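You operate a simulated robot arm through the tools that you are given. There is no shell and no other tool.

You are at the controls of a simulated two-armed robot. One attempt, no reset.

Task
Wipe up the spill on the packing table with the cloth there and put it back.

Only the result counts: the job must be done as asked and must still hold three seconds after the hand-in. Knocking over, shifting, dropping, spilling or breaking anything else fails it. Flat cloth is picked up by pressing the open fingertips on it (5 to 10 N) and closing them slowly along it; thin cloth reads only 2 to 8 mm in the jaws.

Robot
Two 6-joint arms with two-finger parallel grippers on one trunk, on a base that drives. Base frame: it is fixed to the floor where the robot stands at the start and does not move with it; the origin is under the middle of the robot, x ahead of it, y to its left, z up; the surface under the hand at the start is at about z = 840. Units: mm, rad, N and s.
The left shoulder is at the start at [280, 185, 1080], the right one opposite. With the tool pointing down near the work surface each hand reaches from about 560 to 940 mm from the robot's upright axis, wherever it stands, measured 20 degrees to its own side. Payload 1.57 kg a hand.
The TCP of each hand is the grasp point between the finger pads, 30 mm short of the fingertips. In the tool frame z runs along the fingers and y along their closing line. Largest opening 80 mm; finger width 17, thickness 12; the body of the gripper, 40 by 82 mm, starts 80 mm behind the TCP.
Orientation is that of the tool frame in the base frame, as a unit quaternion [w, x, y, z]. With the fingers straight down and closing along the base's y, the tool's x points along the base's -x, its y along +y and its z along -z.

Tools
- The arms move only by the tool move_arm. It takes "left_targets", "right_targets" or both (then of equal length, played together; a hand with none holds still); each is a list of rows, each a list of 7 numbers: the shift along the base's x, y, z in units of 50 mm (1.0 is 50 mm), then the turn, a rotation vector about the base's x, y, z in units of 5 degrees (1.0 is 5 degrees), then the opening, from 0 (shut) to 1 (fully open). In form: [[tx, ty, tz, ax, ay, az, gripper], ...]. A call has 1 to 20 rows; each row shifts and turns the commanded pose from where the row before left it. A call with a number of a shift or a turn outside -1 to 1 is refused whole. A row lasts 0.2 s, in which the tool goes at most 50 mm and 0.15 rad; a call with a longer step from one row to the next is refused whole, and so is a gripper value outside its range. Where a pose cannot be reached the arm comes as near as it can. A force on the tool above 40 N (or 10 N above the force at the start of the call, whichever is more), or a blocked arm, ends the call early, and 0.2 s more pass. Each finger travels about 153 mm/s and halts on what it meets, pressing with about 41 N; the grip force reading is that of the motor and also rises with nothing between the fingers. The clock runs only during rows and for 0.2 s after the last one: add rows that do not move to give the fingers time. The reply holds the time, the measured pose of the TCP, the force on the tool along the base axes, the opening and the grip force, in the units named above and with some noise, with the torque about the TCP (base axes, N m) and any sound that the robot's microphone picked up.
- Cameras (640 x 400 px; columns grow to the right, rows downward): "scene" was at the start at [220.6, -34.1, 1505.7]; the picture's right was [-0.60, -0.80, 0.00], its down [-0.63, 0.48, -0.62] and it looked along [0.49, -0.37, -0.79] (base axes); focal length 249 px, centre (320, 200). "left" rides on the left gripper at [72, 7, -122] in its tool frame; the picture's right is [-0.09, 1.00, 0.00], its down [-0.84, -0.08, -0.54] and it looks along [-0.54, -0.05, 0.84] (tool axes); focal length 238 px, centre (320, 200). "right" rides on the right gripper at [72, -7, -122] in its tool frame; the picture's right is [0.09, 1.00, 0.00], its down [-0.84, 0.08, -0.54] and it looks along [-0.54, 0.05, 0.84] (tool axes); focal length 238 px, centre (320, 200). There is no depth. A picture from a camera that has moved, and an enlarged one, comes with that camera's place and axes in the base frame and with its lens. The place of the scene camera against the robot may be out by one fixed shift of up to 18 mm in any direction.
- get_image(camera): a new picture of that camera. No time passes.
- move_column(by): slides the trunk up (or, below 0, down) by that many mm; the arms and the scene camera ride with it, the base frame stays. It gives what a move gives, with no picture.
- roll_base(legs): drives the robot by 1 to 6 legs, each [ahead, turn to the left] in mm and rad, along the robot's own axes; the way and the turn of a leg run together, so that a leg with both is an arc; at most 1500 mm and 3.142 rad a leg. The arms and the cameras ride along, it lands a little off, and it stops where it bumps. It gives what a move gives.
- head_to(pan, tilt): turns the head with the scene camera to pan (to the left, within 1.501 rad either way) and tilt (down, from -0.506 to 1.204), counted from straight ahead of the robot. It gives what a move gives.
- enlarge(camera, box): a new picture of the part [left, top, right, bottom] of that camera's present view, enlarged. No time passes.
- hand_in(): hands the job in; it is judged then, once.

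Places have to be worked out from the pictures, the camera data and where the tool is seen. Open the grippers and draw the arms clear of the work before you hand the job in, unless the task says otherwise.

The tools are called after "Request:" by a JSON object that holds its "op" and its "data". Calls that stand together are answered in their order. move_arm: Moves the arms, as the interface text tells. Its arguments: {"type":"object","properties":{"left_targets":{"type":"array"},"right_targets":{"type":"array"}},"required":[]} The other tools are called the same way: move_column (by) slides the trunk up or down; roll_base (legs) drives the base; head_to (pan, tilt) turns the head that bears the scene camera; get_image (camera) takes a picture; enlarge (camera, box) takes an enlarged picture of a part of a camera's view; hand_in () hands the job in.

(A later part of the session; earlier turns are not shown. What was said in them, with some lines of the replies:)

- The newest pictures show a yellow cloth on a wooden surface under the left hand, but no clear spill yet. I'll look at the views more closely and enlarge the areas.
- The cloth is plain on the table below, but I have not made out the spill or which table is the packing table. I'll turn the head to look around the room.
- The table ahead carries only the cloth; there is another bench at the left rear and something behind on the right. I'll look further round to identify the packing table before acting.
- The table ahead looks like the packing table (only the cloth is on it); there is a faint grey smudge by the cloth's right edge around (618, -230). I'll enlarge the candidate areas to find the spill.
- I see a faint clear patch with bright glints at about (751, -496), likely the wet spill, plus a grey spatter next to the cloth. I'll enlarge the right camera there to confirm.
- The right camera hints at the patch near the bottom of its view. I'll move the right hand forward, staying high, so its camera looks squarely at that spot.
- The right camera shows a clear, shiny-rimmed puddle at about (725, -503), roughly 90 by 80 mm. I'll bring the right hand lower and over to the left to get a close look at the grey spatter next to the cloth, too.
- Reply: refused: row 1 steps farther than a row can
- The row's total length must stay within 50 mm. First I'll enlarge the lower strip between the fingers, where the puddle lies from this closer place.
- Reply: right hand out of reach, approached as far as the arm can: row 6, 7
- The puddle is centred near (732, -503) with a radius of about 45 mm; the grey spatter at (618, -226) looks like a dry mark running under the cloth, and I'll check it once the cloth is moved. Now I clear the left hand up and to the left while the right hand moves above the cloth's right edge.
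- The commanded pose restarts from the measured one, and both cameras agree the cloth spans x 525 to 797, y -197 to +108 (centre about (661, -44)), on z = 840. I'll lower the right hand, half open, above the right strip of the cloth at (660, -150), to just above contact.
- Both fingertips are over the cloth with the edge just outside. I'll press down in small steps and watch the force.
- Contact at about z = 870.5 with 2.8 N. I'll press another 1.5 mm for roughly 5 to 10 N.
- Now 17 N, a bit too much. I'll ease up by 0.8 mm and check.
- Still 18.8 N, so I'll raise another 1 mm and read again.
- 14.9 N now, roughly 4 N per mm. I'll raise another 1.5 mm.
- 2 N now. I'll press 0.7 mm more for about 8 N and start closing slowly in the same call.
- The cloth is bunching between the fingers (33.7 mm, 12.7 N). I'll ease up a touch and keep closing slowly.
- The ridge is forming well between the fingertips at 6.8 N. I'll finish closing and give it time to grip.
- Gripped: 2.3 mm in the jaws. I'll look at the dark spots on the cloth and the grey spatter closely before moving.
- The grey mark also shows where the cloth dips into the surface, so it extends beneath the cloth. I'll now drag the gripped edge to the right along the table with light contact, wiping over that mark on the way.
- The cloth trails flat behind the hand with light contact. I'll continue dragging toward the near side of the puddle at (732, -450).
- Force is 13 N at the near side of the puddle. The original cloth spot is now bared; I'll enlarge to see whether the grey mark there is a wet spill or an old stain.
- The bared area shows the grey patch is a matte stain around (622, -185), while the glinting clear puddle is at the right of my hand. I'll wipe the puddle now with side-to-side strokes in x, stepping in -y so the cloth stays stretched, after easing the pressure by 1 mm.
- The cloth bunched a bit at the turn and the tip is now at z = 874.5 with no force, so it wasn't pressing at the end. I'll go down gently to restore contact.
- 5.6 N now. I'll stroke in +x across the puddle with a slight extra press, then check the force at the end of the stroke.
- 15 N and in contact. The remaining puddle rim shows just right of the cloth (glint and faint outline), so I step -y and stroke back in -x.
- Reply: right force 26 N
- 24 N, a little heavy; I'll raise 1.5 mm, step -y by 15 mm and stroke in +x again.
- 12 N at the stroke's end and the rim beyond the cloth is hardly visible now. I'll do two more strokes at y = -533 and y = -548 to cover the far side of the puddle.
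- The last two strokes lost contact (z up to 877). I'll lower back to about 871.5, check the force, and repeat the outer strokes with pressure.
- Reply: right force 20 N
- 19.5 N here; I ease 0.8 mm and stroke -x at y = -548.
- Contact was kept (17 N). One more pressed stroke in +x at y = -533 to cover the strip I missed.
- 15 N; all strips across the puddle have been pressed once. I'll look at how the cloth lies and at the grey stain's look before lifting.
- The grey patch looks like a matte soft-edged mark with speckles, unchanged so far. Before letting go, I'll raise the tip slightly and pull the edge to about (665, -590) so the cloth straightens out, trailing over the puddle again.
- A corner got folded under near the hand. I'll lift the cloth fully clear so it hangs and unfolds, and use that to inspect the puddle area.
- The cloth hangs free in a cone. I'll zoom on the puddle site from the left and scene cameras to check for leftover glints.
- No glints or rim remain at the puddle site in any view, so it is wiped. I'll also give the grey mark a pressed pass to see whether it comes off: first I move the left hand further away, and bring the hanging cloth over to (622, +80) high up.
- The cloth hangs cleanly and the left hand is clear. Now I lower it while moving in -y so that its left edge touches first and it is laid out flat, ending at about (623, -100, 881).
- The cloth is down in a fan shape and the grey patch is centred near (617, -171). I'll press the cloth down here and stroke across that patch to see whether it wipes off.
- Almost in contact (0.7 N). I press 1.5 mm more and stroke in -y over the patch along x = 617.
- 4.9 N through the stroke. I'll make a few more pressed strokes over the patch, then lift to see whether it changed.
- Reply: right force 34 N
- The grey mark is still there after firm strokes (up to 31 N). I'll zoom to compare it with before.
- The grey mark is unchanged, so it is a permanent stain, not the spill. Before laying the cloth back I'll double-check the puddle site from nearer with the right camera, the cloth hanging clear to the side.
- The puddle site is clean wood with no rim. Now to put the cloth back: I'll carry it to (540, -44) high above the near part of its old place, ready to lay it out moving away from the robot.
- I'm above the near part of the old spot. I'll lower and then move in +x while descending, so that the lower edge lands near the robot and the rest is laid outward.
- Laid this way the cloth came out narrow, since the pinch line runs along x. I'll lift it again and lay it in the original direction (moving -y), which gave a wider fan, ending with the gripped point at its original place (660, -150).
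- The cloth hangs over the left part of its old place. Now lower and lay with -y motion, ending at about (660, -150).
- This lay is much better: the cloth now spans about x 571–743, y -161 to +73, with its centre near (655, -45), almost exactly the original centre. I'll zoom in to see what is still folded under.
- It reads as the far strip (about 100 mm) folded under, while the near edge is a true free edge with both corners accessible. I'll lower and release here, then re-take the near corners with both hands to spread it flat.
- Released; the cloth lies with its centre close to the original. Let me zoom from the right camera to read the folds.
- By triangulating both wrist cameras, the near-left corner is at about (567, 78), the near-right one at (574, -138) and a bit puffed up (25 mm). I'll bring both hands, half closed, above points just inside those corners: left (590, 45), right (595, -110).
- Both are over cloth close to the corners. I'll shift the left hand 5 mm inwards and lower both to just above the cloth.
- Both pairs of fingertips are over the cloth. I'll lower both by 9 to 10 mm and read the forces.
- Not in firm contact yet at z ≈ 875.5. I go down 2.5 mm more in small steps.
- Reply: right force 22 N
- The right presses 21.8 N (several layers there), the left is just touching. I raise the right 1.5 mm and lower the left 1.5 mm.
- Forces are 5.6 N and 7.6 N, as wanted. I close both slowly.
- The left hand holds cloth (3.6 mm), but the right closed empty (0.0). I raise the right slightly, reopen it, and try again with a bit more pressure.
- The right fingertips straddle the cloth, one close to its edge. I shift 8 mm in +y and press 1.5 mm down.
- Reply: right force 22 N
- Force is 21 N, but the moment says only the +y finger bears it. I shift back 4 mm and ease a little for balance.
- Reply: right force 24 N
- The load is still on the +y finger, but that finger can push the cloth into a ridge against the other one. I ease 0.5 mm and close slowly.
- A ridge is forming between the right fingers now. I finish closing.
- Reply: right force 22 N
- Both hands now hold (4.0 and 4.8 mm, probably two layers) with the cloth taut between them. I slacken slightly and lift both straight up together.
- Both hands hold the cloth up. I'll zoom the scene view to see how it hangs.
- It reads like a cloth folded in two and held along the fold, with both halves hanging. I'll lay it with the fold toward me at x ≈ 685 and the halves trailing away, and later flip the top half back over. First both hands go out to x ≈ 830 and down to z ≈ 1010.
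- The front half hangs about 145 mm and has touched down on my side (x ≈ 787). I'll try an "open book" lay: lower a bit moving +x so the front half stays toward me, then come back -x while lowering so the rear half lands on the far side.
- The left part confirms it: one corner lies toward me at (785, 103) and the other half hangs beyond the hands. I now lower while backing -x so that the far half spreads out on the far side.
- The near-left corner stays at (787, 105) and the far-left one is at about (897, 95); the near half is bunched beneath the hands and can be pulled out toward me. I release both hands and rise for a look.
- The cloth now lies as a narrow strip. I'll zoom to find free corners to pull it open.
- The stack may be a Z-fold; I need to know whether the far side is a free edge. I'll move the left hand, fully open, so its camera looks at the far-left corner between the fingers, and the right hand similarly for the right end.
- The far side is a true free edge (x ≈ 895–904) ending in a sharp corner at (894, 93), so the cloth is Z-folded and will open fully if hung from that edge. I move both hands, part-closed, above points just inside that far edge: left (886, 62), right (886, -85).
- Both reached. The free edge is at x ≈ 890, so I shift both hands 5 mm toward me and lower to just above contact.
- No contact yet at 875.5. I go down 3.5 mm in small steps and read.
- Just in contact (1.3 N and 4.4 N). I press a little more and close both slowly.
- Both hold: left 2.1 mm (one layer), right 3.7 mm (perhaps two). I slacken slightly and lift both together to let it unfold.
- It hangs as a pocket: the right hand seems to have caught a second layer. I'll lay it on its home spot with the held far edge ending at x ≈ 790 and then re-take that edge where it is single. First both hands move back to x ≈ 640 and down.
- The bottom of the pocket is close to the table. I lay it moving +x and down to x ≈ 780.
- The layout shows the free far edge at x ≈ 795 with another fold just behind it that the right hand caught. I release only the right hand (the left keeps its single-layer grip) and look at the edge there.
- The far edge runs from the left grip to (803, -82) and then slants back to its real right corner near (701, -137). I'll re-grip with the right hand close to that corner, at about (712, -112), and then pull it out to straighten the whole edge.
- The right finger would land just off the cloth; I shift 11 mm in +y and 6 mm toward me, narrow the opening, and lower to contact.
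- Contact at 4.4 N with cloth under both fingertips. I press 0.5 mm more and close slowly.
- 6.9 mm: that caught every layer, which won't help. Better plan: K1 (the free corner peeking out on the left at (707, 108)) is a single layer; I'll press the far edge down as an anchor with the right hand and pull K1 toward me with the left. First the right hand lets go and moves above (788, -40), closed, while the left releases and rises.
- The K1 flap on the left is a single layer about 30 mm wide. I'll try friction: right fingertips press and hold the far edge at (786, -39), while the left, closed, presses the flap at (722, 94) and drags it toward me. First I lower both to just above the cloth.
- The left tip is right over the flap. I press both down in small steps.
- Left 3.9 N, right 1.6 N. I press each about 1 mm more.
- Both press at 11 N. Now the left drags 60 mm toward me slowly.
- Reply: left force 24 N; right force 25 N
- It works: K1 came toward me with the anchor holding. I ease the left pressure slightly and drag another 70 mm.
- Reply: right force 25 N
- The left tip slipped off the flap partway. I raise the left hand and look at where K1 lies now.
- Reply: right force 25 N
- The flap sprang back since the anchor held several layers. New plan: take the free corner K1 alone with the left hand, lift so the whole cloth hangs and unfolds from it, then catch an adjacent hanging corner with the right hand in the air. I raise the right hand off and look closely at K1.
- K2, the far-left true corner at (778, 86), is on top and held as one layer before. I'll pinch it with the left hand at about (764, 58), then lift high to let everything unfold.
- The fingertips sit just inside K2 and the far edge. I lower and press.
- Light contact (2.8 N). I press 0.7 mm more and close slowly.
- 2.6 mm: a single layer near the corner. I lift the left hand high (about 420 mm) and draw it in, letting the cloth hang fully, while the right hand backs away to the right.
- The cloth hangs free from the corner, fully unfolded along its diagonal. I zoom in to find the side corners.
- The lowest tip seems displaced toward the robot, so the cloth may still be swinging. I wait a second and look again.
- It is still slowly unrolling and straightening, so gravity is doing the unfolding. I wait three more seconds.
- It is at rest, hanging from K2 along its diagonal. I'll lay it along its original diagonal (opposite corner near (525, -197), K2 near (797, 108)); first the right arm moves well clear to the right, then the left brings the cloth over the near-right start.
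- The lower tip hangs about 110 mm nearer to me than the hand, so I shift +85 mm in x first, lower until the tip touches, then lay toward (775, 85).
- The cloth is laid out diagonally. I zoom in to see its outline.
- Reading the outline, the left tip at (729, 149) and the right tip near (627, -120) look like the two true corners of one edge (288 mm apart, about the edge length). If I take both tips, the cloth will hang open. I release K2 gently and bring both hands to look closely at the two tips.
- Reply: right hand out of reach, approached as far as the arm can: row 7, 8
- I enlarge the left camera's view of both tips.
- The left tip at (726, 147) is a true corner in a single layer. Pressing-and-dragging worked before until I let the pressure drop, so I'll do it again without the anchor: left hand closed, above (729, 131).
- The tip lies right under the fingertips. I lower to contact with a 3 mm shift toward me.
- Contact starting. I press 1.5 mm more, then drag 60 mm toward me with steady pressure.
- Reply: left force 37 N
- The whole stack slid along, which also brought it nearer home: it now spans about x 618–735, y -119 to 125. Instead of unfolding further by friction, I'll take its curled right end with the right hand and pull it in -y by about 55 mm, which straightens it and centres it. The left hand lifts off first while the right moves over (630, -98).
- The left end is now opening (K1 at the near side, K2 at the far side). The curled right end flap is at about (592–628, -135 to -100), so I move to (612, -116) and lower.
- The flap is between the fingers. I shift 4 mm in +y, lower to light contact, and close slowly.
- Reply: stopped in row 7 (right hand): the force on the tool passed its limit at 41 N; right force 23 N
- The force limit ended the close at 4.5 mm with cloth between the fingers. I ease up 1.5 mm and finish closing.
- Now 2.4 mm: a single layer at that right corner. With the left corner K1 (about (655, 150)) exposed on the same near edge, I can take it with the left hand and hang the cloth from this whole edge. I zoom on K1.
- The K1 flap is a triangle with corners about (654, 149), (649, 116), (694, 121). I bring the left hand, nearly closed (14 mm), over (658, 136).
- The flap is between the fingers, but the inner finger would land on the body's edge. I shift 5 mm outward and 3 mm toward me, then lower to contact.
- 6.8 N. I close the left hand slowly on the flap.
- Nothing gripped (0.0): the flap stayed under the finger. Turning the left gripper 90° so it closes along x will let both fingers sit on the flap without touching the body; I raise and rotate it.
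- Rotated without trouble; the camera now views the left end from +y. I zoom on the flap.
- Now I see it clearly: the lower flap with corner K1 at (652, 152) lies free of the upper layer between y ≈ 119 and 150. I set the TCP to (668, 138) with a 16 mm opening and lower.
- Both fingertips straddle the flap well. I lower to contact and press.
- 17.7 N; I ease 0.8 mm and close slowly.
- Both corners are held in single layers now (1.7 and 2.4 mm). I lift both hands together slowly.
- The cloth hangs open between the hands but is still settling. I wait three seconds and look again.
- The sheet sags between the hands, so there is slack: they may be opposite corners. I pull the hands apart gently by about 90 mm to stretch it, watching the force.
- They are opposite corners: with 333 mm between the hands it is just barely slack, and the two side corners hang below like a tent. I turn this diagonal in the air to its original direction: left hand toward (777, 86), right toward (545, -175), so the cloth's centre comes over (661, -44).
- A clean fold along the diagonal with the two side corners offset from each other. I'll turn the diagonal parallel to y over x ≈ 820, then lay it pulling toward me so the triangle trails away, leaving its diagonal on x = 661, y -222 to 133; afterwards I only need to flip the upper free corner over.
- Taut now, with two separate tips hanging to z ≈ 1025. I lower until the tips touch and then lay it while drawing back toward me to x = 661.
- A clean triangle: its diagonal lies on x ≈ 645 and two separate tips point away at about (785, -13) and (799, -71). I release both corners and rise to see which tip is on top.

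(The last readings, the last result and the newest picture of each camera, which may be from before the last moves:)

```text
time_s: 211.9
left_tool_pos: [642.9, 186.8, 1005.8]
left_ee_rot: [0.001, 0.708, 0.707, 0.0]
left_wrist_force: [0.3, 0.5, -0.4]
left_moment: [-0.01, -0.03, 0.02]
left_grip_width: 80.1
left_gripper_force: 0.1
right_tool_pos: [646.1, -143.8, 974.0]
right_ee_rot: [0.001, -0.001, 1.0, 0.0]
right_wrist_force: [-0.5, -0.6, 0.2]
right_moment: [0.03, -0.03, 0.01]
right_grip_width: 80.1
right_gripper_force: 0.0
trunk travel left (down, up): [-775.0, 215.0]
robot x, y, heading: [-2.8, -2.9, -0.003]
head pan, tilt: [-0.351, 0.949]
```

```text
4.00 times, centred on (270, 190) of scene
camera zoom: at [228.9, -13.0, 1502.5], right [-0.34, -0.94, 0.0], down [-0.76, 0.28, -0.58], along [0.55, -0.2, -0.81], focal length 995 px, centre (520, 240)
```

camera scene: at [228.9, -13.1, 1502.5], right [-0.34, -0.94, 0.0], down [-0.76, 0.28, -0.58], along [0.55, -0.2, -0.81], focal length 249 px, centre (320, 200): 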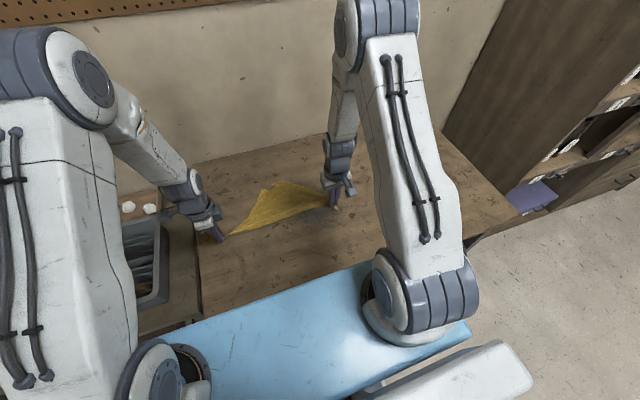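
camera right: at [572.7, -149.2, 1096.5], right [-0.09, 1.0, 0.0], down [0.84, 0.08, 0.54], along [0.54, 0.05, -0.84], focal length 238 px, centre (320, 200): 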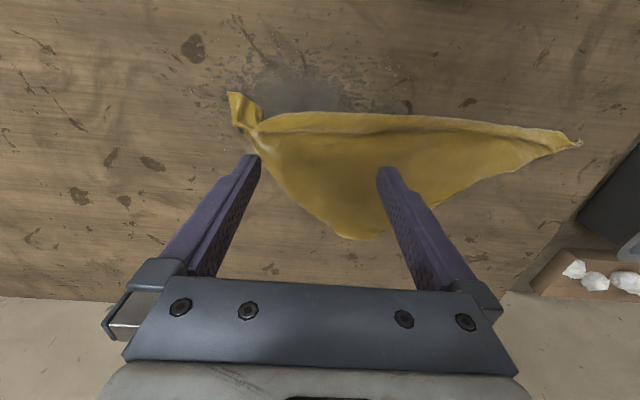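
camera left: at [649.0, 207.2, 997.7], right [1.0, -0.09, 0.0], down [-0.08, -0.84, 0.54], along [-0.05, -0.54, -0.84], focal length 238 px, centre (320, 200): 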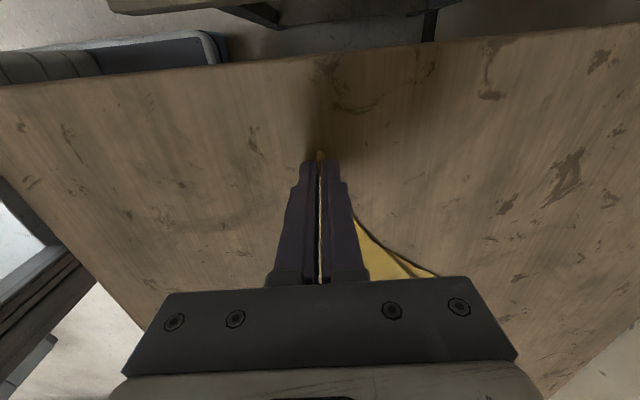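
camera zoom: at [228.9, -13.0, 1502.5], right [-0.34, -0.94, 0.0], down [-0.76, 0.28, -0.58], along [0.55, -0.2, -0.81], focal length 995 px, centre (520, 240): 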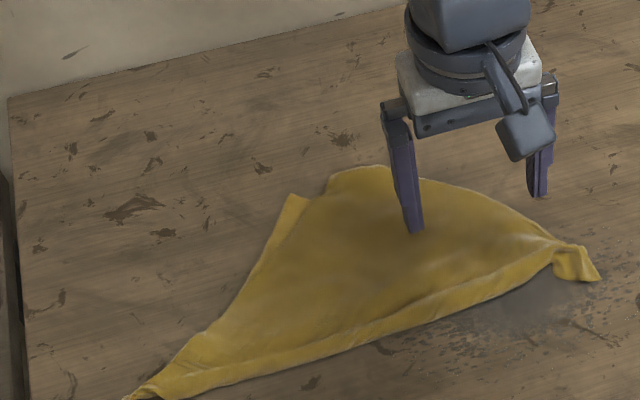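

I shift the right hand so its camera sees the apex between its fingers.

Request:
{"op": "move_arm", "data": {"right_targets": [[-0.2, 0.5, 0.2, 0, 0, 0, 1], [-0.2, 0.6, 0.2, 0, 0, 0, 1], [-0.1, 0.3, 0, 0, 0, 0, 1], [0, 0, 0, 0, 0, 0, 1]]}}

Request:
{"op": "enlarge", "data": {"camera": "right", "box": [200, 130, 440, 270]}}

Request:
{"op": "get_image", "data": {"camera": "right"}}

```text
time_s: 212.9
left_tool_pos: [642.4, 187.0, 1006.2]
left_ee_rot: [0.0, 0.708, 0.707, 0.001]
left_wrist_force: [-0.2, -0.5, 0.8]
left_moment: [-0.02, -0.03, -0.03]
left_grip_width: 80.1
left_gripper_force: 0.1
right_tool_pos: [618.9, -73.4, 994.2]
right_ee_rot: [0.002, 0.001, 1.0, 0.0]
right_wrist_force: [0.3, 1.0, 0.5]
right_moment: [0.0, 0.01, 0.0]
right_grip_width: 79.9
right_gripper_force: 0.0
trunk travel left (down, up): [-775.0, 215.0]
robot x, y, heading: [0.8, -0.6, -0.001]
head pan, tilt: [-0.351, 0.949]
```

```text
2.67 times, centred on (320, 200) of right
camera zoom: at [545.4, -79.0, 1115.7], right [-0.09, 1.0, 0.0], down [0.84, 0.08, 0.54], along [0.54, 0.05, -0.84], focal length 636 px, centre (320, 200)
```

zoom: 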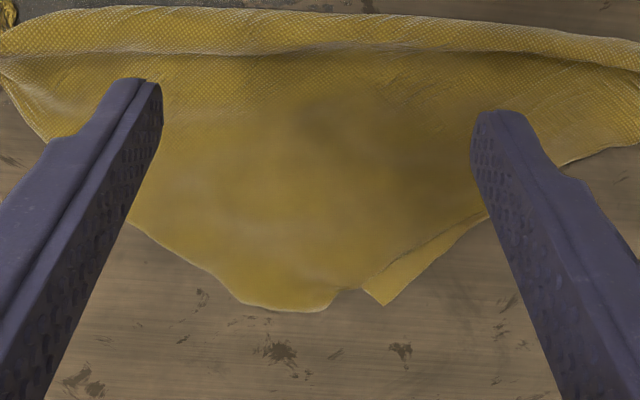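

```text
taken
camera right: at [545.4, -79.0, 1115.7], right [-0.09, 1.0, 0.0], down [0.84, 0.08, 0.54], along [0.54, 0.05, -0.84], focal length 238 px, centre (320, 200)
```

right: 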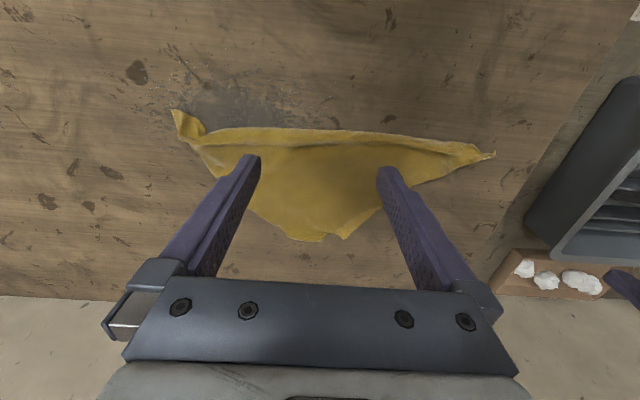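

Very clear now: the upper layer's apex (x up to 796, y -105 to -60) lies as a single layer beside the lower tip at (788, -20). I'll pinch the upper apex at (778, -82) with the right hand and flip it over the diagonal toward me.

Request:
{"op": "move_arm", "data": {"right_targets": [[0.4, 0, 0, 0, 0, 0, 0.8], [0.8, 0, 0, 0, 0, 0, 0.5], [0.8, -0.06, -0.3, 0, 0, 0, 0.3], [0.7, -0.06, -0.5, 0, 0, 0, 0.3], [0.48, -0.05, -0.6, 0, 0, 0, 0.3], [0, 0, -0.6, 0, 0, 0, 0.3], [0, 0, -0.2, 0, 0, 0, 0.3], [0, 0, 0, 0, 0, 0, 0.3]]}}

Request:
{"op": "get_image", "data": {"camera": "right"}}

```text
time_s: 214.7
left_tool_pos: [643.5, 186.6, 1006.0]
left_ee_rot: [-0.001, 0.708, 0.707, 0.0]
left_wrist_force: [-1.0, 0.6, -0.7]
left_moment: [0.0, -0.02, 0.02]
left_grip_width: 79.8
left_gripper_force: 0.0
right_tool_pos: [779.7, -81.2, 885.9]
right_ee_rot: [0.002, 0.0, 1.0, 0.0]
right_wrist_force: [-0.2, -0.6, 0.9]
right_moment: [-0.03, 0.01, -0.02]
right_grip_width: 24.1
right_gripper_force: 0.1
trunk travel left (down, up): [-775.0, 215.0]
robot x, y, heading: [3.1, -0.7, -0.003]
head pan, tilt: [-0.351, 0.949]
```

```text
taken
camera right: at [707.0, -86.2, 1007.6], right [-0.09, 1.0, 0.0], down [0.84, 0.08, 0.54], along [0.54, 0.05, -0.84], focal length 238 px, centre (320, 200)
```

right: 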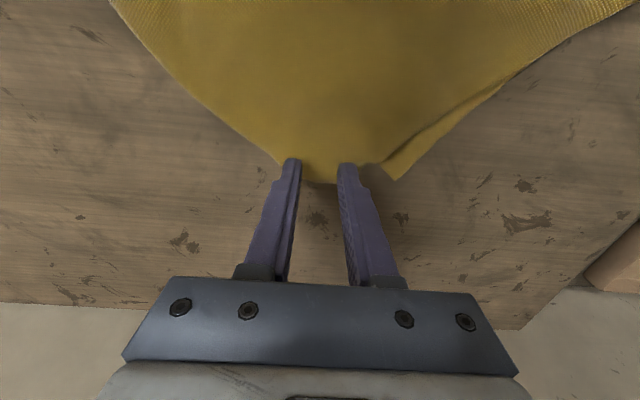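

The fingertips are on the upper apex, clear of the lower tip. I lower to contact.

Request:
{"op": "move_arm", "data": {"right_targets": [[0, 0, -0.16, 0, 0, 0, 0.3], [0, 0, -0.08, 0, 0, 0, 0.3], [0, 0, -0.03, 0, 0, 0, 0.3], [0, 0, 0, 0, 0, 0, 0.3]]}}

```text
time_s: 215.7
left_tool_pos: [642.5, 187.0, 1004.3]
left_ee_rot: [0.0, 0.708, 0.706, -0.001]
left_wrist_force: [0.6, 0.0, -0.3]
left_moment: [0.0, 0.0, -0.02]
left_grip_width: 80.1
left_gripper_force: 0.1
right_tool_pos: [777.6, -82.3, 872.0]
right_ee_rot: [0.003, 0.001, 1.0, 0.001]
right_wrist_force: [0.8, 0.3, 3.8]
right_moment: [0.11, -0.05, -0.03]
right_grip_width: 23.9
right_gripper_force: 0.2
trunk travel left (down, up): [-775.0, 215.0]
robot x, y, heading: [2.0, -2.5, -0.002]
head pan, tilt: [-0.351, 0.949]
```

3.8 N. I press 0.6 mm more and close slowly.

Request:
{"op": "move_arm", "data": {"right_targets": [[0, 0, -0.012, 0, 0, 0, 0.3], [0, 0, 0, 0, 0, 0, 0.27], [0, 0, 0, 0, 0, 0, 0.23], [0, 0, 0, 0, 0, 0, 0.19], [0, 0, 0, 0, 0, 0, 0.15], [0, 0, 0, 0, 0, 0, 0.11], [0, 0, 0, 0, 0, 0, 0.07], [0, 0, 0, 0, 0, 0, 0.03], [0, 0, 0, 0, 0, 0, 0], [0, 0, 0, 0, 0, 0, 0], [0, 0, 0, 0, 0, 0, 0]]}}

Request:
{"op": "get_image", "data": {"camera": "right"}}

```text
time_s: 218.1
left_tool_pos: [642.5, 186.9, 1006.5]
left_ee_rot: [0.0, 0.707, 0.707, 0.0]
left_wrist_force: [0.4, 0.1, 0.2]
left_moment: [-0.03, 0.02, 0.0]
left_grip_width: 80.3
left_gripper_force: 0.0
right_tool_pos: [777.2, -80.7, 872.1]
right_ee_rot: [0.003, 0.0, 1.0, -0.001]
right_wrist_force: [0.2, 3.0, 19.3]
right_moment: [0.27, -0.07, -0.04]
right_grip_width: 2.1
right_gripper_force: 23.3
trunk travel left (down, up): [-775.0, 215.0]
robot x, y, heading: [-1.3, -2.7, -0.003]
head pan, tilt: [-0.351, 0.949]
```

```text
taken
camera right: at [704.9, -86.9, 993.7], right [-0.09, 1.0, 0.0], down [0.83, 0.08, 0.55], along [0.54, 0.05, -0.84], focal length 238 px, centre (320, 200)
```

right: 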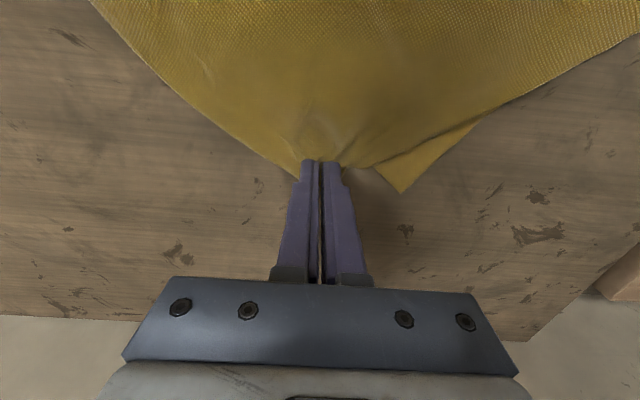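

Single layer (2.1 mm). Now I swing it up and over the diagonal toward me, landing at about x = 527.

Request:
{"op": "move_arm", "data": {"right_targets": [[0, 0, 0.24, 0, 0, 0, 0], [-0.2, 0, 0.5, 0, 0, 0, 0], [-0.48, 0, 0.6, 0, 0, 0, 0], [-0.68, 0, 0.5, 0, 0, 0, 0], [-0.76, 0, 0.36, 0, 0, 0, 0], [-0.76, 0, 0.1, 0, 0, 0, 0], [-0.76, 0, -0.16, 0, 0, 0, 0], [-0.68, 0, -0.4, 0, 0, 0, 0], [-0.48, 0, -0.56, 0, 0, 0, 0], [-0.2, 0, -0.6, 0, 0, 0, 0], [0, 0, -0.4, 0, 0, 0, 0], [0, 0, 0, 0, 0, 0, 0], [0, 0, 0, 0, 0, 0, 0]]}}

Request:
{"op": "get_image", "data": {"camera": "scene"}}

Request:
{"op": "enlarge", "data": {"camera": "scene", "box": [170, 130, 370, 255]}}

Request:
{"op": "get_image", "data": {"camera": "right"}}

```text
time_s: 220.9
left_tool_pos: [643.4, 186.3, 1006.0]
left_ee_rot: [0.0, 0.708, 0.706, 0.0]
left_wrist_force: [0.0, -0.2, -1.0]
left_moment: [0.0, -0.04, 0.02]
left_grip_width: 80.3
left_gripper_force: 0.0
right_tool_pos: [525.6, -81.8, 882.4]
right_ee_rot: [0.001, 0.001, 1.0, 0.0]
right_wrist_force: [0.4, -0.2, -1.1]
right_moment: [0.0, -0.01, -0.04]
right_grip_width: 2.0
right_gripper_force: 23.5
trunk travel left (down, up): [-775.0, 215.0]
robot x, y, heading: [2.3, 3.2, 0.007]
head pan, tilt: [-0.351, 0.949]
```

```text
taken
camera scene: at [229.0, -13.1, 1502.5], right [-0.34, -0.94, 0.0], down [-0.76, 0.28, -0.58], along [0.55, -0.2, -0.81], focal length 249 px, centre (320, 200)
```

scene: 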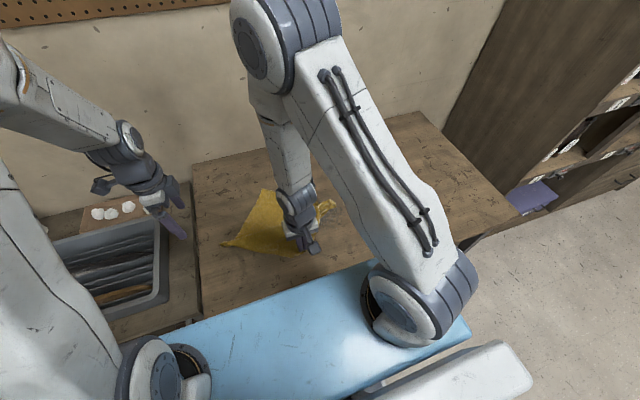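

```text
3.20 times, centred on (270, 192) of scene
camera zoom: at [229.0, -13.1, 1502.5], right [-0.34, -0.94, 0.0], down [-0.76, 0.28, -0.58], along [0.55, -0.2, -0.81], focal length 796 px, centre (480, 224)
```

zoom: 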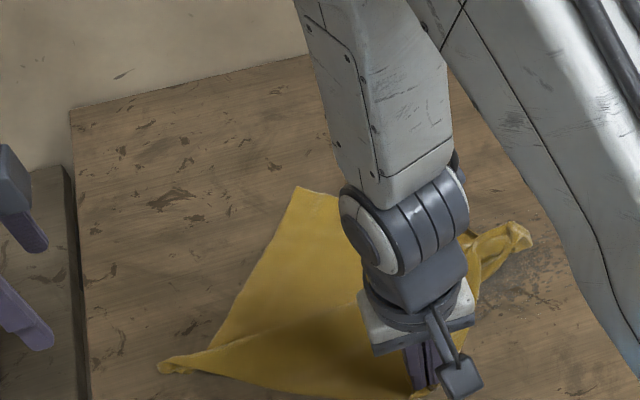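

```text
taken
camera right: at [453.2, -87.3, 1005.5], right [-0.09, 1.0, 0.0], down [0.84, 0.08, 0.54], along [0.54, 0.05, -0.84], focal length 238 px, centre (320, 200)
```

right: 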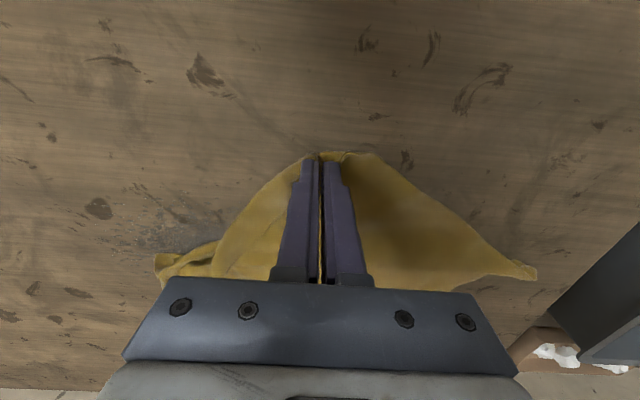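

It opened beautifully: a full diamond with the near apex in my grip. I lower, pull a further 12 mm toward me to smooth it, and release.

Request:
{"op": "move_arm", "data": {"right_targets": [[-0.1, 0, -0.08, 0, 0, 0, 0], [-0.15, 0, -0.06, 0, 0, 0, 0], [0, 0, -0.02, 0, 0, 0, 0], [0, 0, 0, 0, 0, 0, 0.1], [0, 0, 0, 0, 0, 0, 0.25], [0, 0, 0.2, 0, 0, 0, 0.35], [0, 0, 0.6, 0, 0, 0, 0.35], [0, 0, 0.9, 0, 0, 0, 0.6], [0.2, -0.3, 0.8, 0, 0, 0, 1], [0.2, -0.7, 0.3, 0, 0, 0, 1], [0.2, -0.9, 0.1, 0, 0, 0, 1], [0, -0.8, 0, 0, 0, 0, 1], [0, -0.4, 0, 0, 0, 0, 1], [0, 0, 0, 0, 0, 0, 1]]}}

Request:
{"op": "get_image", "data": {"camera": "scene"}}

Request:
{"op": "enlarge", "data": {"camera": "scene", "box": [180, 140, 380, 265]}}

Request:
{"op": "get_image", "data": {"camera": "right"}}

Request:
{"op": "get_image", "data": {"camera": "left"}}

```text
time_s: 223.9
left_tool_pos: [642.1, 186.0, 1005.3]
left_ee_rot: [0.0, 0.708, 0.706, 0.0]
left_wrist_force: [0.1, 0.0, 0.0]
left_moment: [0.02, -0.01, -0.04]
left_grip_width: 80.2
left_gripper_force: 0.0
right_tool_pos: [547.6, -237.5, 1018.0]
right_ee_rot: [0.002, 0.001, 1.0, 0.0]
right_wrist_force: [-0.4, -0.6, 0.0]
right_moment: [0.02, -0.01, 0.0]
right_grip_width: 80.0
right_gripper_force: 0.0
trunk travel left (down, up): [-775.0, 215.0]
robot x, y, heading: [-3.4, 1.0, -0.001]
head pan, tilt: [-0.351, 0.949]
```

```text
taken
camera scene: at [229.0, -13.2, 1502.5], right [-0.34, -0.94, 0.0], down [-0.76, 0.28, -0.58], along [0.55, -0.2, -0.81], focal length 249 px, centre (320, 200)
```

scene: 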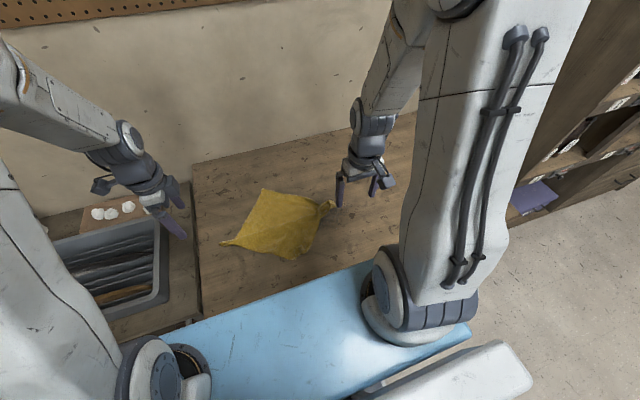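

```text
3.20 times, centred on (280, 202) of scene
camera zoom: at [229.0, -13.2, 1502.5], right [-0.34, -0.94, 0.0], down [-0.76, 0.28, -0.58], along [0.55, -0.2, -0.81], focal length 796 px, centre (448, 192)
```

zoom: 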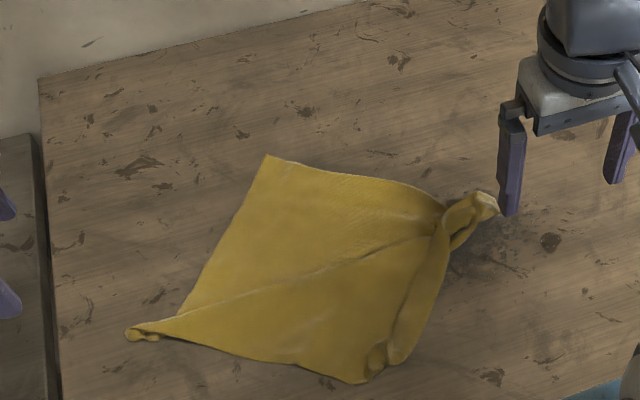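

```text
taken
camera right: at [474.3, -242.9, 1139.2], right [-0.09, 1.0, 0.0], down [0.84, 0.08, 0.54], along [0.54, 0.05, -0.84], focal length 238 px, centre (320, 200)
```

right: 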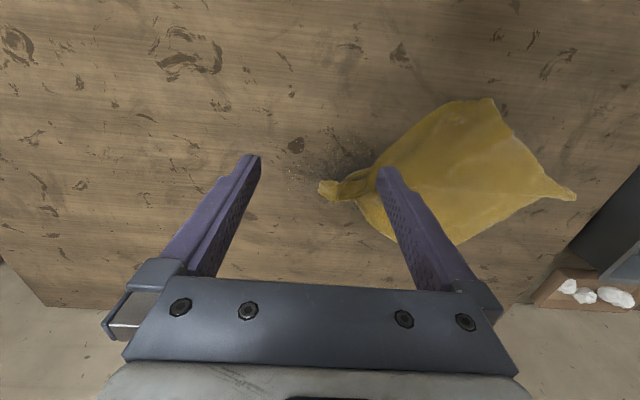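

```text
taken
camera left: at [649.2, 258.2, 1127.6], right [1.0, -0.09, 0.0], down [-0.08, -0.84, 0.54], along [-0.05, -0.54, -0.84], focal length 238 px, centre (320, 200)
```

left: 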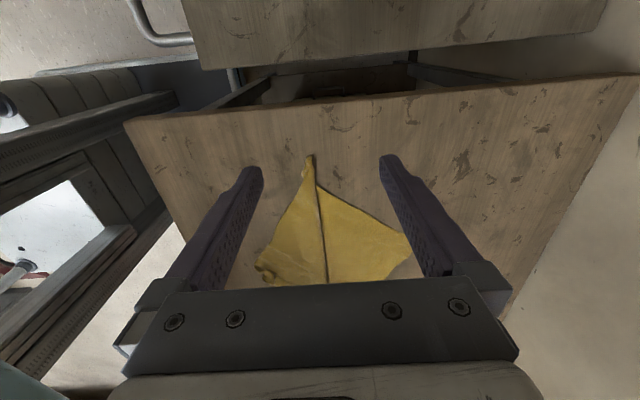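

The cloth lies nearly flat as a diamond (corners about (788, -13), (630, 152), (511, -38), right tail at (647, -216)) with one tuck along the diagonal. One more pull should help: I'll pinch the far corner with the right hand at about (774, -15) and draw it out in +x.

Request:
{"op": "move_arm", "data": {"right_targets": [[0.3, 0.2, 0, 0, 0, 0, 0.8], [0.6, 0.5, 0, 0, 0, 0, 0.5], [0.7, 0.65, 0, 0, 0, 0, 0.35], [0.7, 0.65, 0, 0, 0, 0, 0.35], [0.7, 0.65, -0.1, 0, 0, 0, 0.35], [0.7, 0.65, -0.2, 0, 0, 0, 0.35], [0.5, 0.6, -0.4, 0, 0, 0, 0.35], [0.32, 0.55, -0.5, 0, 0, 0, 0.35], [0, 0, -0.7, 0, 0, 0, 0.35], [0, 0, -0.5, 0, 0, 0, 0.35], [0, 0, 0, 0, 0, 0, 0.35]]}}

Request:
{"op": "get_image", "data": {"camera": "right"}}

```text
time_s: 226.3
left_tool_pos: [642.9, 184.7, 1005.9]
left_ee_rot: [0.0, 0.708, 0.706, -0.001]
left_wrist_force: [-0.1, -0.6, -0.2]
left_moment: [-0.03, 0.0, -0.02]
left_grip_width: 80.0
left_gripper_force: 0.1
right_tool_pos: [769.5, -11.5, 900.2]
right_ee_rot: [0.002, 0.0, 1.0, 0.0]
right_wrist_force: [1.1, 0.2, 0.5]
right_moment: [-0.01, -0.02, 0.02]
right_grip_width: 28.0
right_gripper_force: 0.1
trunk travel left (down, up): [-775.0, 215.0]
robot x, y, heading: [0.5, 1.0, -0.002]
head pan, tilt: [-0.351, 0.949]
```

```text
taken
camera right: at [696.2, -17.1, 1021.8], right [-0.09, 1.0, 0.0], down [0.83, 0.08, 0.55], along [0.54, 0.05, -0.84], focal length 238 px, centre (320, 200)
```

right: 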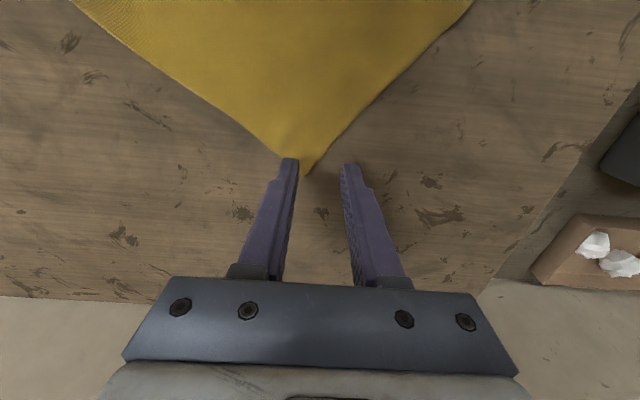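

The far corner tip is at (788, -17). I set the pinch at (763, -18) and lower.

Request:
{"op": "move_arm", "data": {"right_targets": [[-0.13, -0.12, -0.2, 0, 0, 0, 0.28], [0, 0, -0.22, 0, 0, 0, 0.28], [0, 0, -0.12, 0, 0, 0, 0.28], [0, 0, -0.03, 0, 0, 0, 0.28], [0, 0, 0, 0, 0, 0, 0.28]]}}

```text
time_s: 227.5
left_tool_pos: [642.3, 185.4, 1006.8]
left_ee_rot: [0.0, 0.708, 0.707, 0.0]
left_wrist_force: [-0.1, -0.2, 0.2]
left_moment: [-0.01, 0.01, 0.02]
left_grip_width: 80.1
left_gripper_force: 0.1
right_tool_pos: [763.7, -20.4, 871.7]
right_ee_rot: [0.003, 0.0, 1.0, 0.001]
right_wrist_force: [-5.9, 1.0, 25.6]
right_moment: [-0.11, 0.16, -0.04]
right_grip_width: 22.4
right_gripper_force: 0.1
trunk travel left (down, up): [-775.0, 215.0]
robot x, y, heading: [1.5, 3.5, 0.001]
head pan, tilt: [-0.351, 0.949]
```

25.6 N, a bit much; I ease 1.5 mm and close slowly.

Request:
{"op": "move_arm", "data": {"right_targets": [[0, 0, 0.03, 0, 0, 0, 0.28], [0, 0, 0, 0, 0, 0, 0.25], [0, 0, 0, 0, 0, 0, 0.21], [0, 0, 0, 0, 0, 0, 0.17], [0, 0, 0, 0, 0, 0, 0.13], [0, 0, 0, 0, 0, 0, 0.09], [0, 0, 0, 0, 0, 0, 0.05], [0, 0, 0, 0, 0, 0, 0.01], [0, 0, 0, 0, 0, 0, 0], [0, 0, 0, 0, 0, 0, 0]]}}

```text
time_s: 229.7
left_tool_pos: [642.4, 186.8, 1006.5]
left_ee_rot: [0.0, 0.708, 0.706, 0.0]
left_wrist_force: [0.4, -0.1, 0.0]
left_moment: [-0.03, -0.02, 0.04]
left_grip_width: 80.1
left_gripper_force: 0.1
right_tool_pos: [764.4, -19.3, 870.7]
right_ee_rot: [0.004, 0.001, 1.0, 0.002]
right_wrist_force: [1.5, -1.5, 24.4]
right_moment: [-0.11, -0.01, 0.02]
right_grip_width: 1.5
right_gripper_force: 23.7
trunk travel left (down, up): [-775.0, 215.0]
robot x, y, heading: [-6.1, -1.9, 0.001]
head pan, tilt: [-0.351, 0.949]
```

Gripped (1.5 mm). I raise a few mm and pull 55 mm in +x.

Request:
{"op": "move_arm", "data": {"right_targets": [[0, 0, 0.1, 0, 0, 0, 0], [0.1, 0, 0.02, 0, 0, 0, 0], [0.2, 0, 0, 0, 0, 0, 0], [0.2, 0, 0, 0, 0, 0, 0], [0.2, 0, 0, 0, 0, 0, 0], [0.2, 0, 0, 0, 0, 0, 0], [0.2, 0, 0, 0, 0, 0, 0], [0, 0, 0, 0, 0, 0, 0]]}}

Request:
{"op": "enlarge", "data": {"camera": "scene", "box": [180, 140, 380, 265]}}

```text
time_s: 231.5
left_tool_pos: [642.2, 187.0, 1005.5]
left_ee_rot: [0.0, 0.708, 0.706, 0.0]
left_wrist_force: [0.0, -0.9, -0.2]
left_moment: [0.02, 0.05, -0.02]
left_grip_width: 80.1
left_gripper_force: 0.0
right_tool_pos: [819.4, -20.5, 876.3]
right_ee_rot: [0.002, 0.001, 1.0, 0.0]
right_wrist_force: [-1.0, 0.4, -0.5]
right_moment: [0.03, 0.04, 0.03]
right_grip_width: 1.2
right_gripper_force: 23.4
trunk travel left (down, up): [-775.0, 215.0]
robot x, y, heading: [1.6, 2.5, -0.003]
head pan, tilt: [-0.351, 0.949]
```

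```text
3.20 times, centred on (280, 202) of scene
camera zoom: at [229.1, -13.1, 1502.4], right [-0.34, -0.94, 0.0], down [-0.76, 0.28, -0.58], along [0.55, -0.2, -0.81], focal length 796 px, centre (448, 192)
```

zoom: 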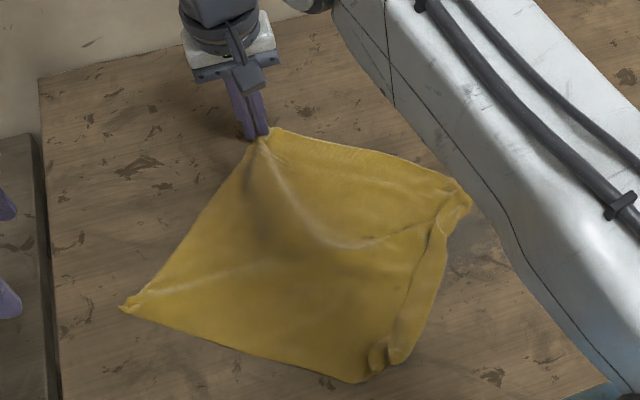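

Excellent: the cloth is now spread almost fully, with corners near (840, -20), (657, 154), (511, -35), (656, -192) and its centre at about (665, -28), right on its old spot. I release and rise.

Request:
{"op": "move_arm", "data": {"right_targets": [[0, 0, -0.08, 0, 0, 0, 0], [0, 0, 0, 0, 0, 0, 0.1], [0, 0, 0, 0, 0, 0, 0.25], [0, 0, 0.1, 0, 0, 0, 0.3], [0, 0, 0.4, 0, 0, 0, 0.3], [0, 0, 0.8, 0, 0, 0, 0.6], [0, -0.2, 0.8, 0, 0, 0, 1], [-0.3, -0.5, 0.5, 0, 0, 0, 1], [-0.5, -0.7, 0.2, 0, 0, 0, 1], [-0.5, -0.8, 0, 0, 0, 0, 1], [-0.5, -0.8, 0, 0, 0, 0, 1], [-0.5, -0.8, 0, 0, 0, 0, 1], [-0.5, -0.8, 0, 0, 0, 0, 1], [-0.5, -0.8, 0, 0, 0, 0, 1], [-0.5, -0.7, 0, 0, 0, 0, 1], [-0.3, -0.4, 0, 0, 0, 0, 1], [0, 0, 0, 0, 0, 0, 1]]}}

Request:
{"op": "get_image", "data": {"camera": "scene"}}

Request:
{"op": "enlarge", "data": {"camera": "scene", "box": [180, 140, 380, 265]}}

Request:
{"op": "get_image", "data": {"camera": "right"}}

```text
time_s: 235.1
left_tool_pos: [642.9, 186.3, 1005.2]
left_ee_rot: [0.0, 0.708, 0.706, -0.001]
left_wrist_force: [0.7, -0.8, 0.0]
left_moment: [0.01, 0.0, 0.0]
left_grip_width: 80.0
left_gripper_force: 0.0
right_tool_pos: [616.3, -347.9, 1006.5]
right_ee_rot: [0.002, 0.0, 1.0, 0.0]
right_wrist_force: [0.2, 0.4, -0.5]
right_moment: [0.0, 0.04, 0.01]
right_grip_width: 79.9
right_gripper_force: 0.0
trunk travel left (down, up): [-775.0, 215.0]
robot x, y, heading: [0.2, -0.1, 0.004]
head pan, tilt: [-0.351, 0.949]
```

```text
taken
camera scene: at [229.0, -13.2, 1502.5], right [-0.34, -0.94, 0.0], down [-0.76, 0.28, -0.58], along [0.55, -0.2, -0.81], focal length 249 px, centre (320, 200)
```

scene: 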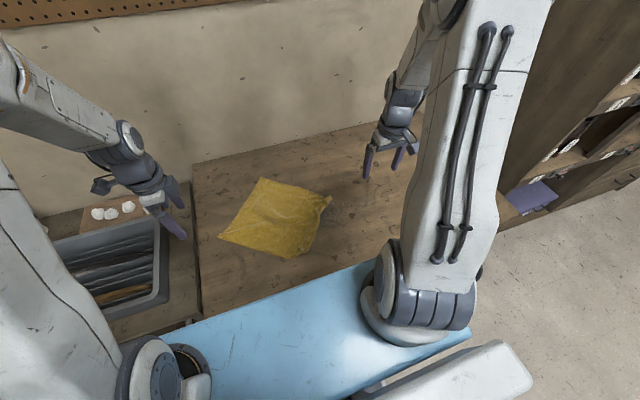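

```text
3.20 times, centred on (280, 202) of scene
camera zoom: at [229.0, -13.2, 1502.5], right [-0.34, -0.94, 0.0], down [-0.76, 0.28, -0.58], along [0.55, -0.2, -0.81], focal length 796 px, centre (448, 192)
```

zoom: 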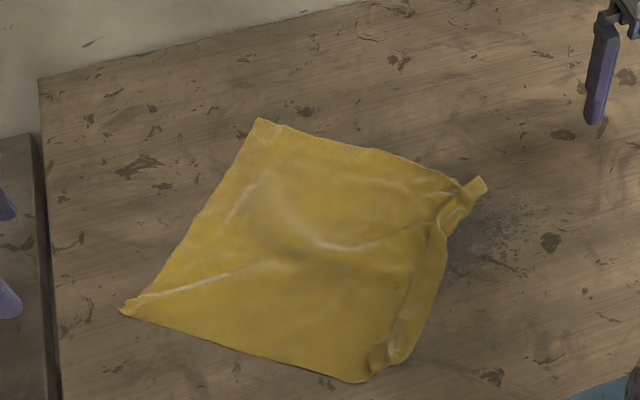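

```text
taken
camera right: at [543.8, -352.6, 1129.3], right [-0.09, 1.0, 0.0], down [0.83, 0.08, 0.54], along [0.54, 0.05, -0.84], focal length 238 px, centre (320, 200)
```

right: 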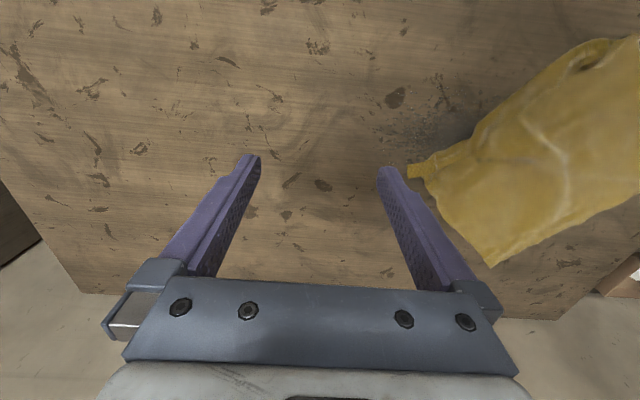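

The cloth lies open on its old place. Now I check the puddle site from exactly the pose of my first inspection: right TCP to about (560, -473, 1104).

Request:
{"op": "move_arm", "data": {"right_targets": [[-0.2, -0.4, 0.3, 0, 0, 0, 1], [-0.3, -0.6, 0.5, 0, 0, 0, 1], [-0.3, -0.6, 0.5, 0, 0, 0, 1], [-0.3, -0.6, 0.5, 0, 0, 0, 1], [-0.03, -0.3, 0.15, 0, 0, 0, 1], [0, 0, 0, 0, 0, 0, 1]]}}

Request:
{"op": "enlarge", "data": {"camera": "right", "box": [200, 100, 440, 250]}}

Request:
{"op": "get_image", "data": {"camera": "right"}}

```text
time_s: 236.5
left_tool_pos: [644.5, 186.8, 1005.4]
left_ee_rot: [0.0, 0.707, 0.707, 0.001]
left_wrist_force: [-0.1, -0.5, -0.1]
left_moment: [-0.03, -0.01, -0.02]
left_grip_width: 80.0
left_gripper_force: 0.1
right_tool_pos: [559.0, -471.1, 1106.7]
right_ee_rot: [0.002, -0.001, 1.0, 0.0]
right_wrist_force: [-0.5, -0.2, 0.0]
right_moment: [0.03, -0.01, -0.01]
right_grip_width: 80.4
right_gripper_force: 0.1
trunk travel left (down, up): [-775.0, 215.0]
robot x, y, heading: [0.5, -2.1, -0.0]
head pan, tilt: [-0.351, 0.949]
```

```text
2.67 times, centred on (320, 175) of right
camera zoom: at [486.2, -476.4, 1229.8], right [-0.09, 1.0, 0.0], down [0.84, 0.08, 0.54], along [0.54, 0.05, -0.84], focal length 636 px, centre (320, 267)
```

zoom: 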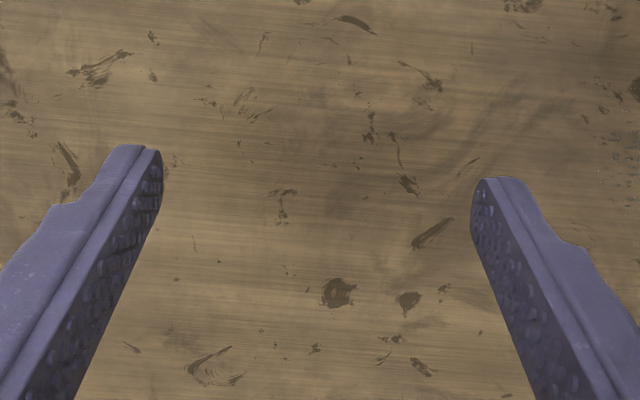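

```text
taken
camera right: at [486.2, -476.4, 1229.8], right [-0.09, 1.0, 0.0], down [0.84, 0.08, 0.54], along [0.54, 0.05, -0.84], focal length 238 px, centre (320, 200)
```

right: 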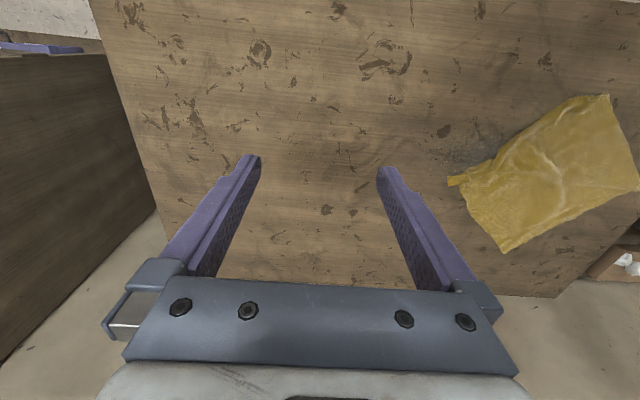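

The whitish rim that was there at (195–320, 200–300) has vanished completely. I zoom tighter once more on that spot to be sure.

Request:
{"op": "enlarge", "data": {"camera": "right", "box": [255, 160, 345, 220]}}

Request:
{"op": "enlarge", "data": {"camera": "right", "box": [90, 0, 450, 220]}}

```text
6.67 times, centred on (300, 190) of right
camera zoom: at [486.2, -476.4, 1229.8], right [-0.09, 1.0, 0.0], down [0.84, 0.08, 0.54], along [0.54, 0.05, -0.84], focal length 1589 px, centre (453, 267)
```

zoom: 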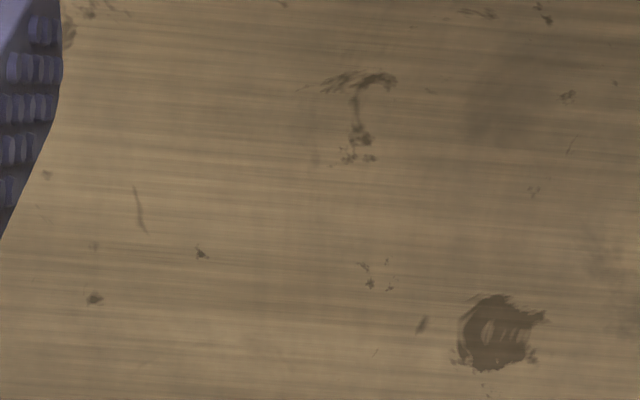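

```text
1.78 times, centred on (270, 110) of right
camera zoom: at [486.2, -476.4, 1229.8], right [-0.09, 1.0, 0.0], down [0.84, 0.08, 0.54], along [0.54, 0.05, -0.84], focal length 424 px, centre (409, 360)
```

zoom: 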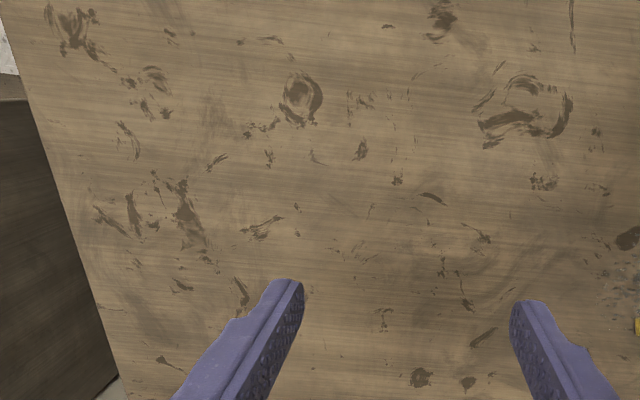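

The wood is clean with no trace of the puddle. I draw both arms clear: left up and to the left, right back to its starting place, both grippers open.

Request:
{"op": "move_arm", "data": {"left_targets": [[0, 0, 0.5, 0, 0, 0, 1], [0, 0, 0.8, 0, 0, 0, 1], [0, 0, 0.8, 0, 0, 0, 1], [-0.3, 0.3, 0.6, 0, 0, 0, 1], [-0.5, 0.5, 0.3, 0, 0, 0, 1], [-0.5, 0.5, 0, 0, 0, 0, 1], [-0.3, 0.3, 0, 0, 0, 0, 1], [0, 0, 0, 0, 0, 0, 1]], "right_targets": [[-0.3, 0, 0, 0, 0, 0, 1], [-0.6, 0, 0, 0, 0, 0, 1], [-0.7, 0, 0, 0, 0, 0, 1], [-0.7, 0, 0, 0, 0, 0, 1], [-0.6, 0, 0, 0, 0, 0, 1], [-0.4, 0, 0, 0, 0, 0, 1], [-0.1, 0, 0, 0, 0, 0, 1], [0, 0, 0, 0, 0, 0, 1]]}}

Request:
{"op": "get_image", "data": {"camera": "scene"}}

Request:
{"op": "get_image", "data": {"camera": "left"}}

```text
time_s: 238.3
left_tool_pos: [561.9, 264.9, 1153.1]
left_ee_rot: [0.0, 0.708, 0.706, 0.0]
left_wrist_force: [-0.1, -0.8, 0.9]
left_moment: [-0.01, 0.01, 0.0]
left_grip_width: 79.9
left_gripper_force: 0.1
right_tool_pos: [387.5, -470.1, 1109.7]
right_ee_rot: [0.002, 0.0, 1.0, 0.001]
right_wrist_force: [-0.5, 1.2, -1.2]
right_moment: [0.04, -0.02, 0.0]
right_grip_width: 80.3
right_gripper_force: 0.1
trunk travel left (down, up): [-775.0, 215.0]
robot x, y, heading: [0.1, 3.0, 0.005]
head pan, tilt: [-0.351, 0.949]
```

```text
taken
camera scene: at [228.9, -13.1, 1502.5], right [-0.34, -0.94, 0.0], down [-0.76, 0.28, -0.58], along [0.55, -0.2, -0.81], focal length 249 px, centre (320, 200)
```

scene: 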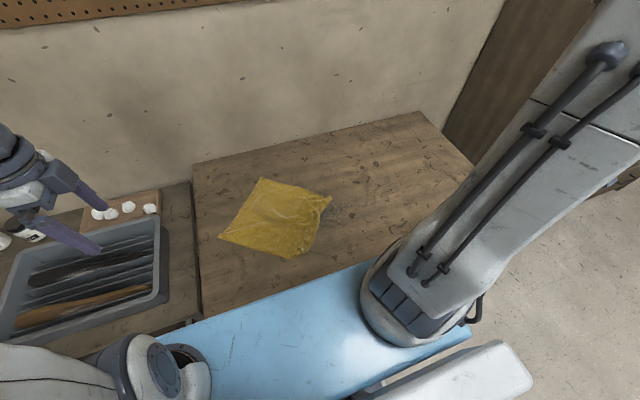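

```text
taken
camera left: at [568.4, 336.7, 1275.7], right [1.0, -0.09, 0.0], down [-0.08, -0.84, 0.54], along [-0.05, -0.54, -0.84], focal length 238 px, centre (320, 200)
```

left: 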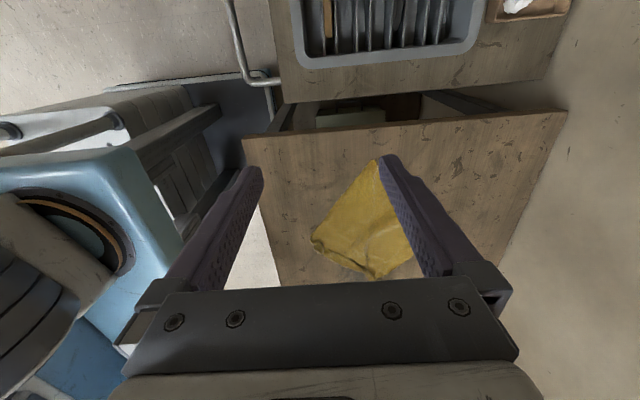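

The spill is gone, the cloth lies open on its old place (centre about (663, -28), against (661, -44) at the start), nothing else was touched, and both arms are clear with open grippers. I hand the job in.

Request:
{"op": "hand_in", "data": {}}

```text
The job is handed in.
```

I wiped up the clear puddle on the table in front of the robot and put the yellow cloth back. I took that table to be the packing table, as the spill and the cloth were both on it. The job is handed in; I have not seen the verdict.

- **Spill:** The puddle was near (732, -503), about 90 mm across. I wiped it under pressure, and close-up pictures from the same camera position as my first look show no glints or rim left.
- **Grey patch:** A matte grey patch near (620, -175) did not change under firm strokes. I took it to be an old stain rather than part of the spill.
- **Cloth:** It lies on its old spot, with its centre about 16 mm from where it started, by my estimate from the pictures. It is turned roughly 45° from its first position and has a few wrinkles. One strip along the near-right side is still folded over, so it is not perfectly flat.
- **Everything else:** In the last pictures nothing else was moved. Both arms are clear of the table with their grippers open.
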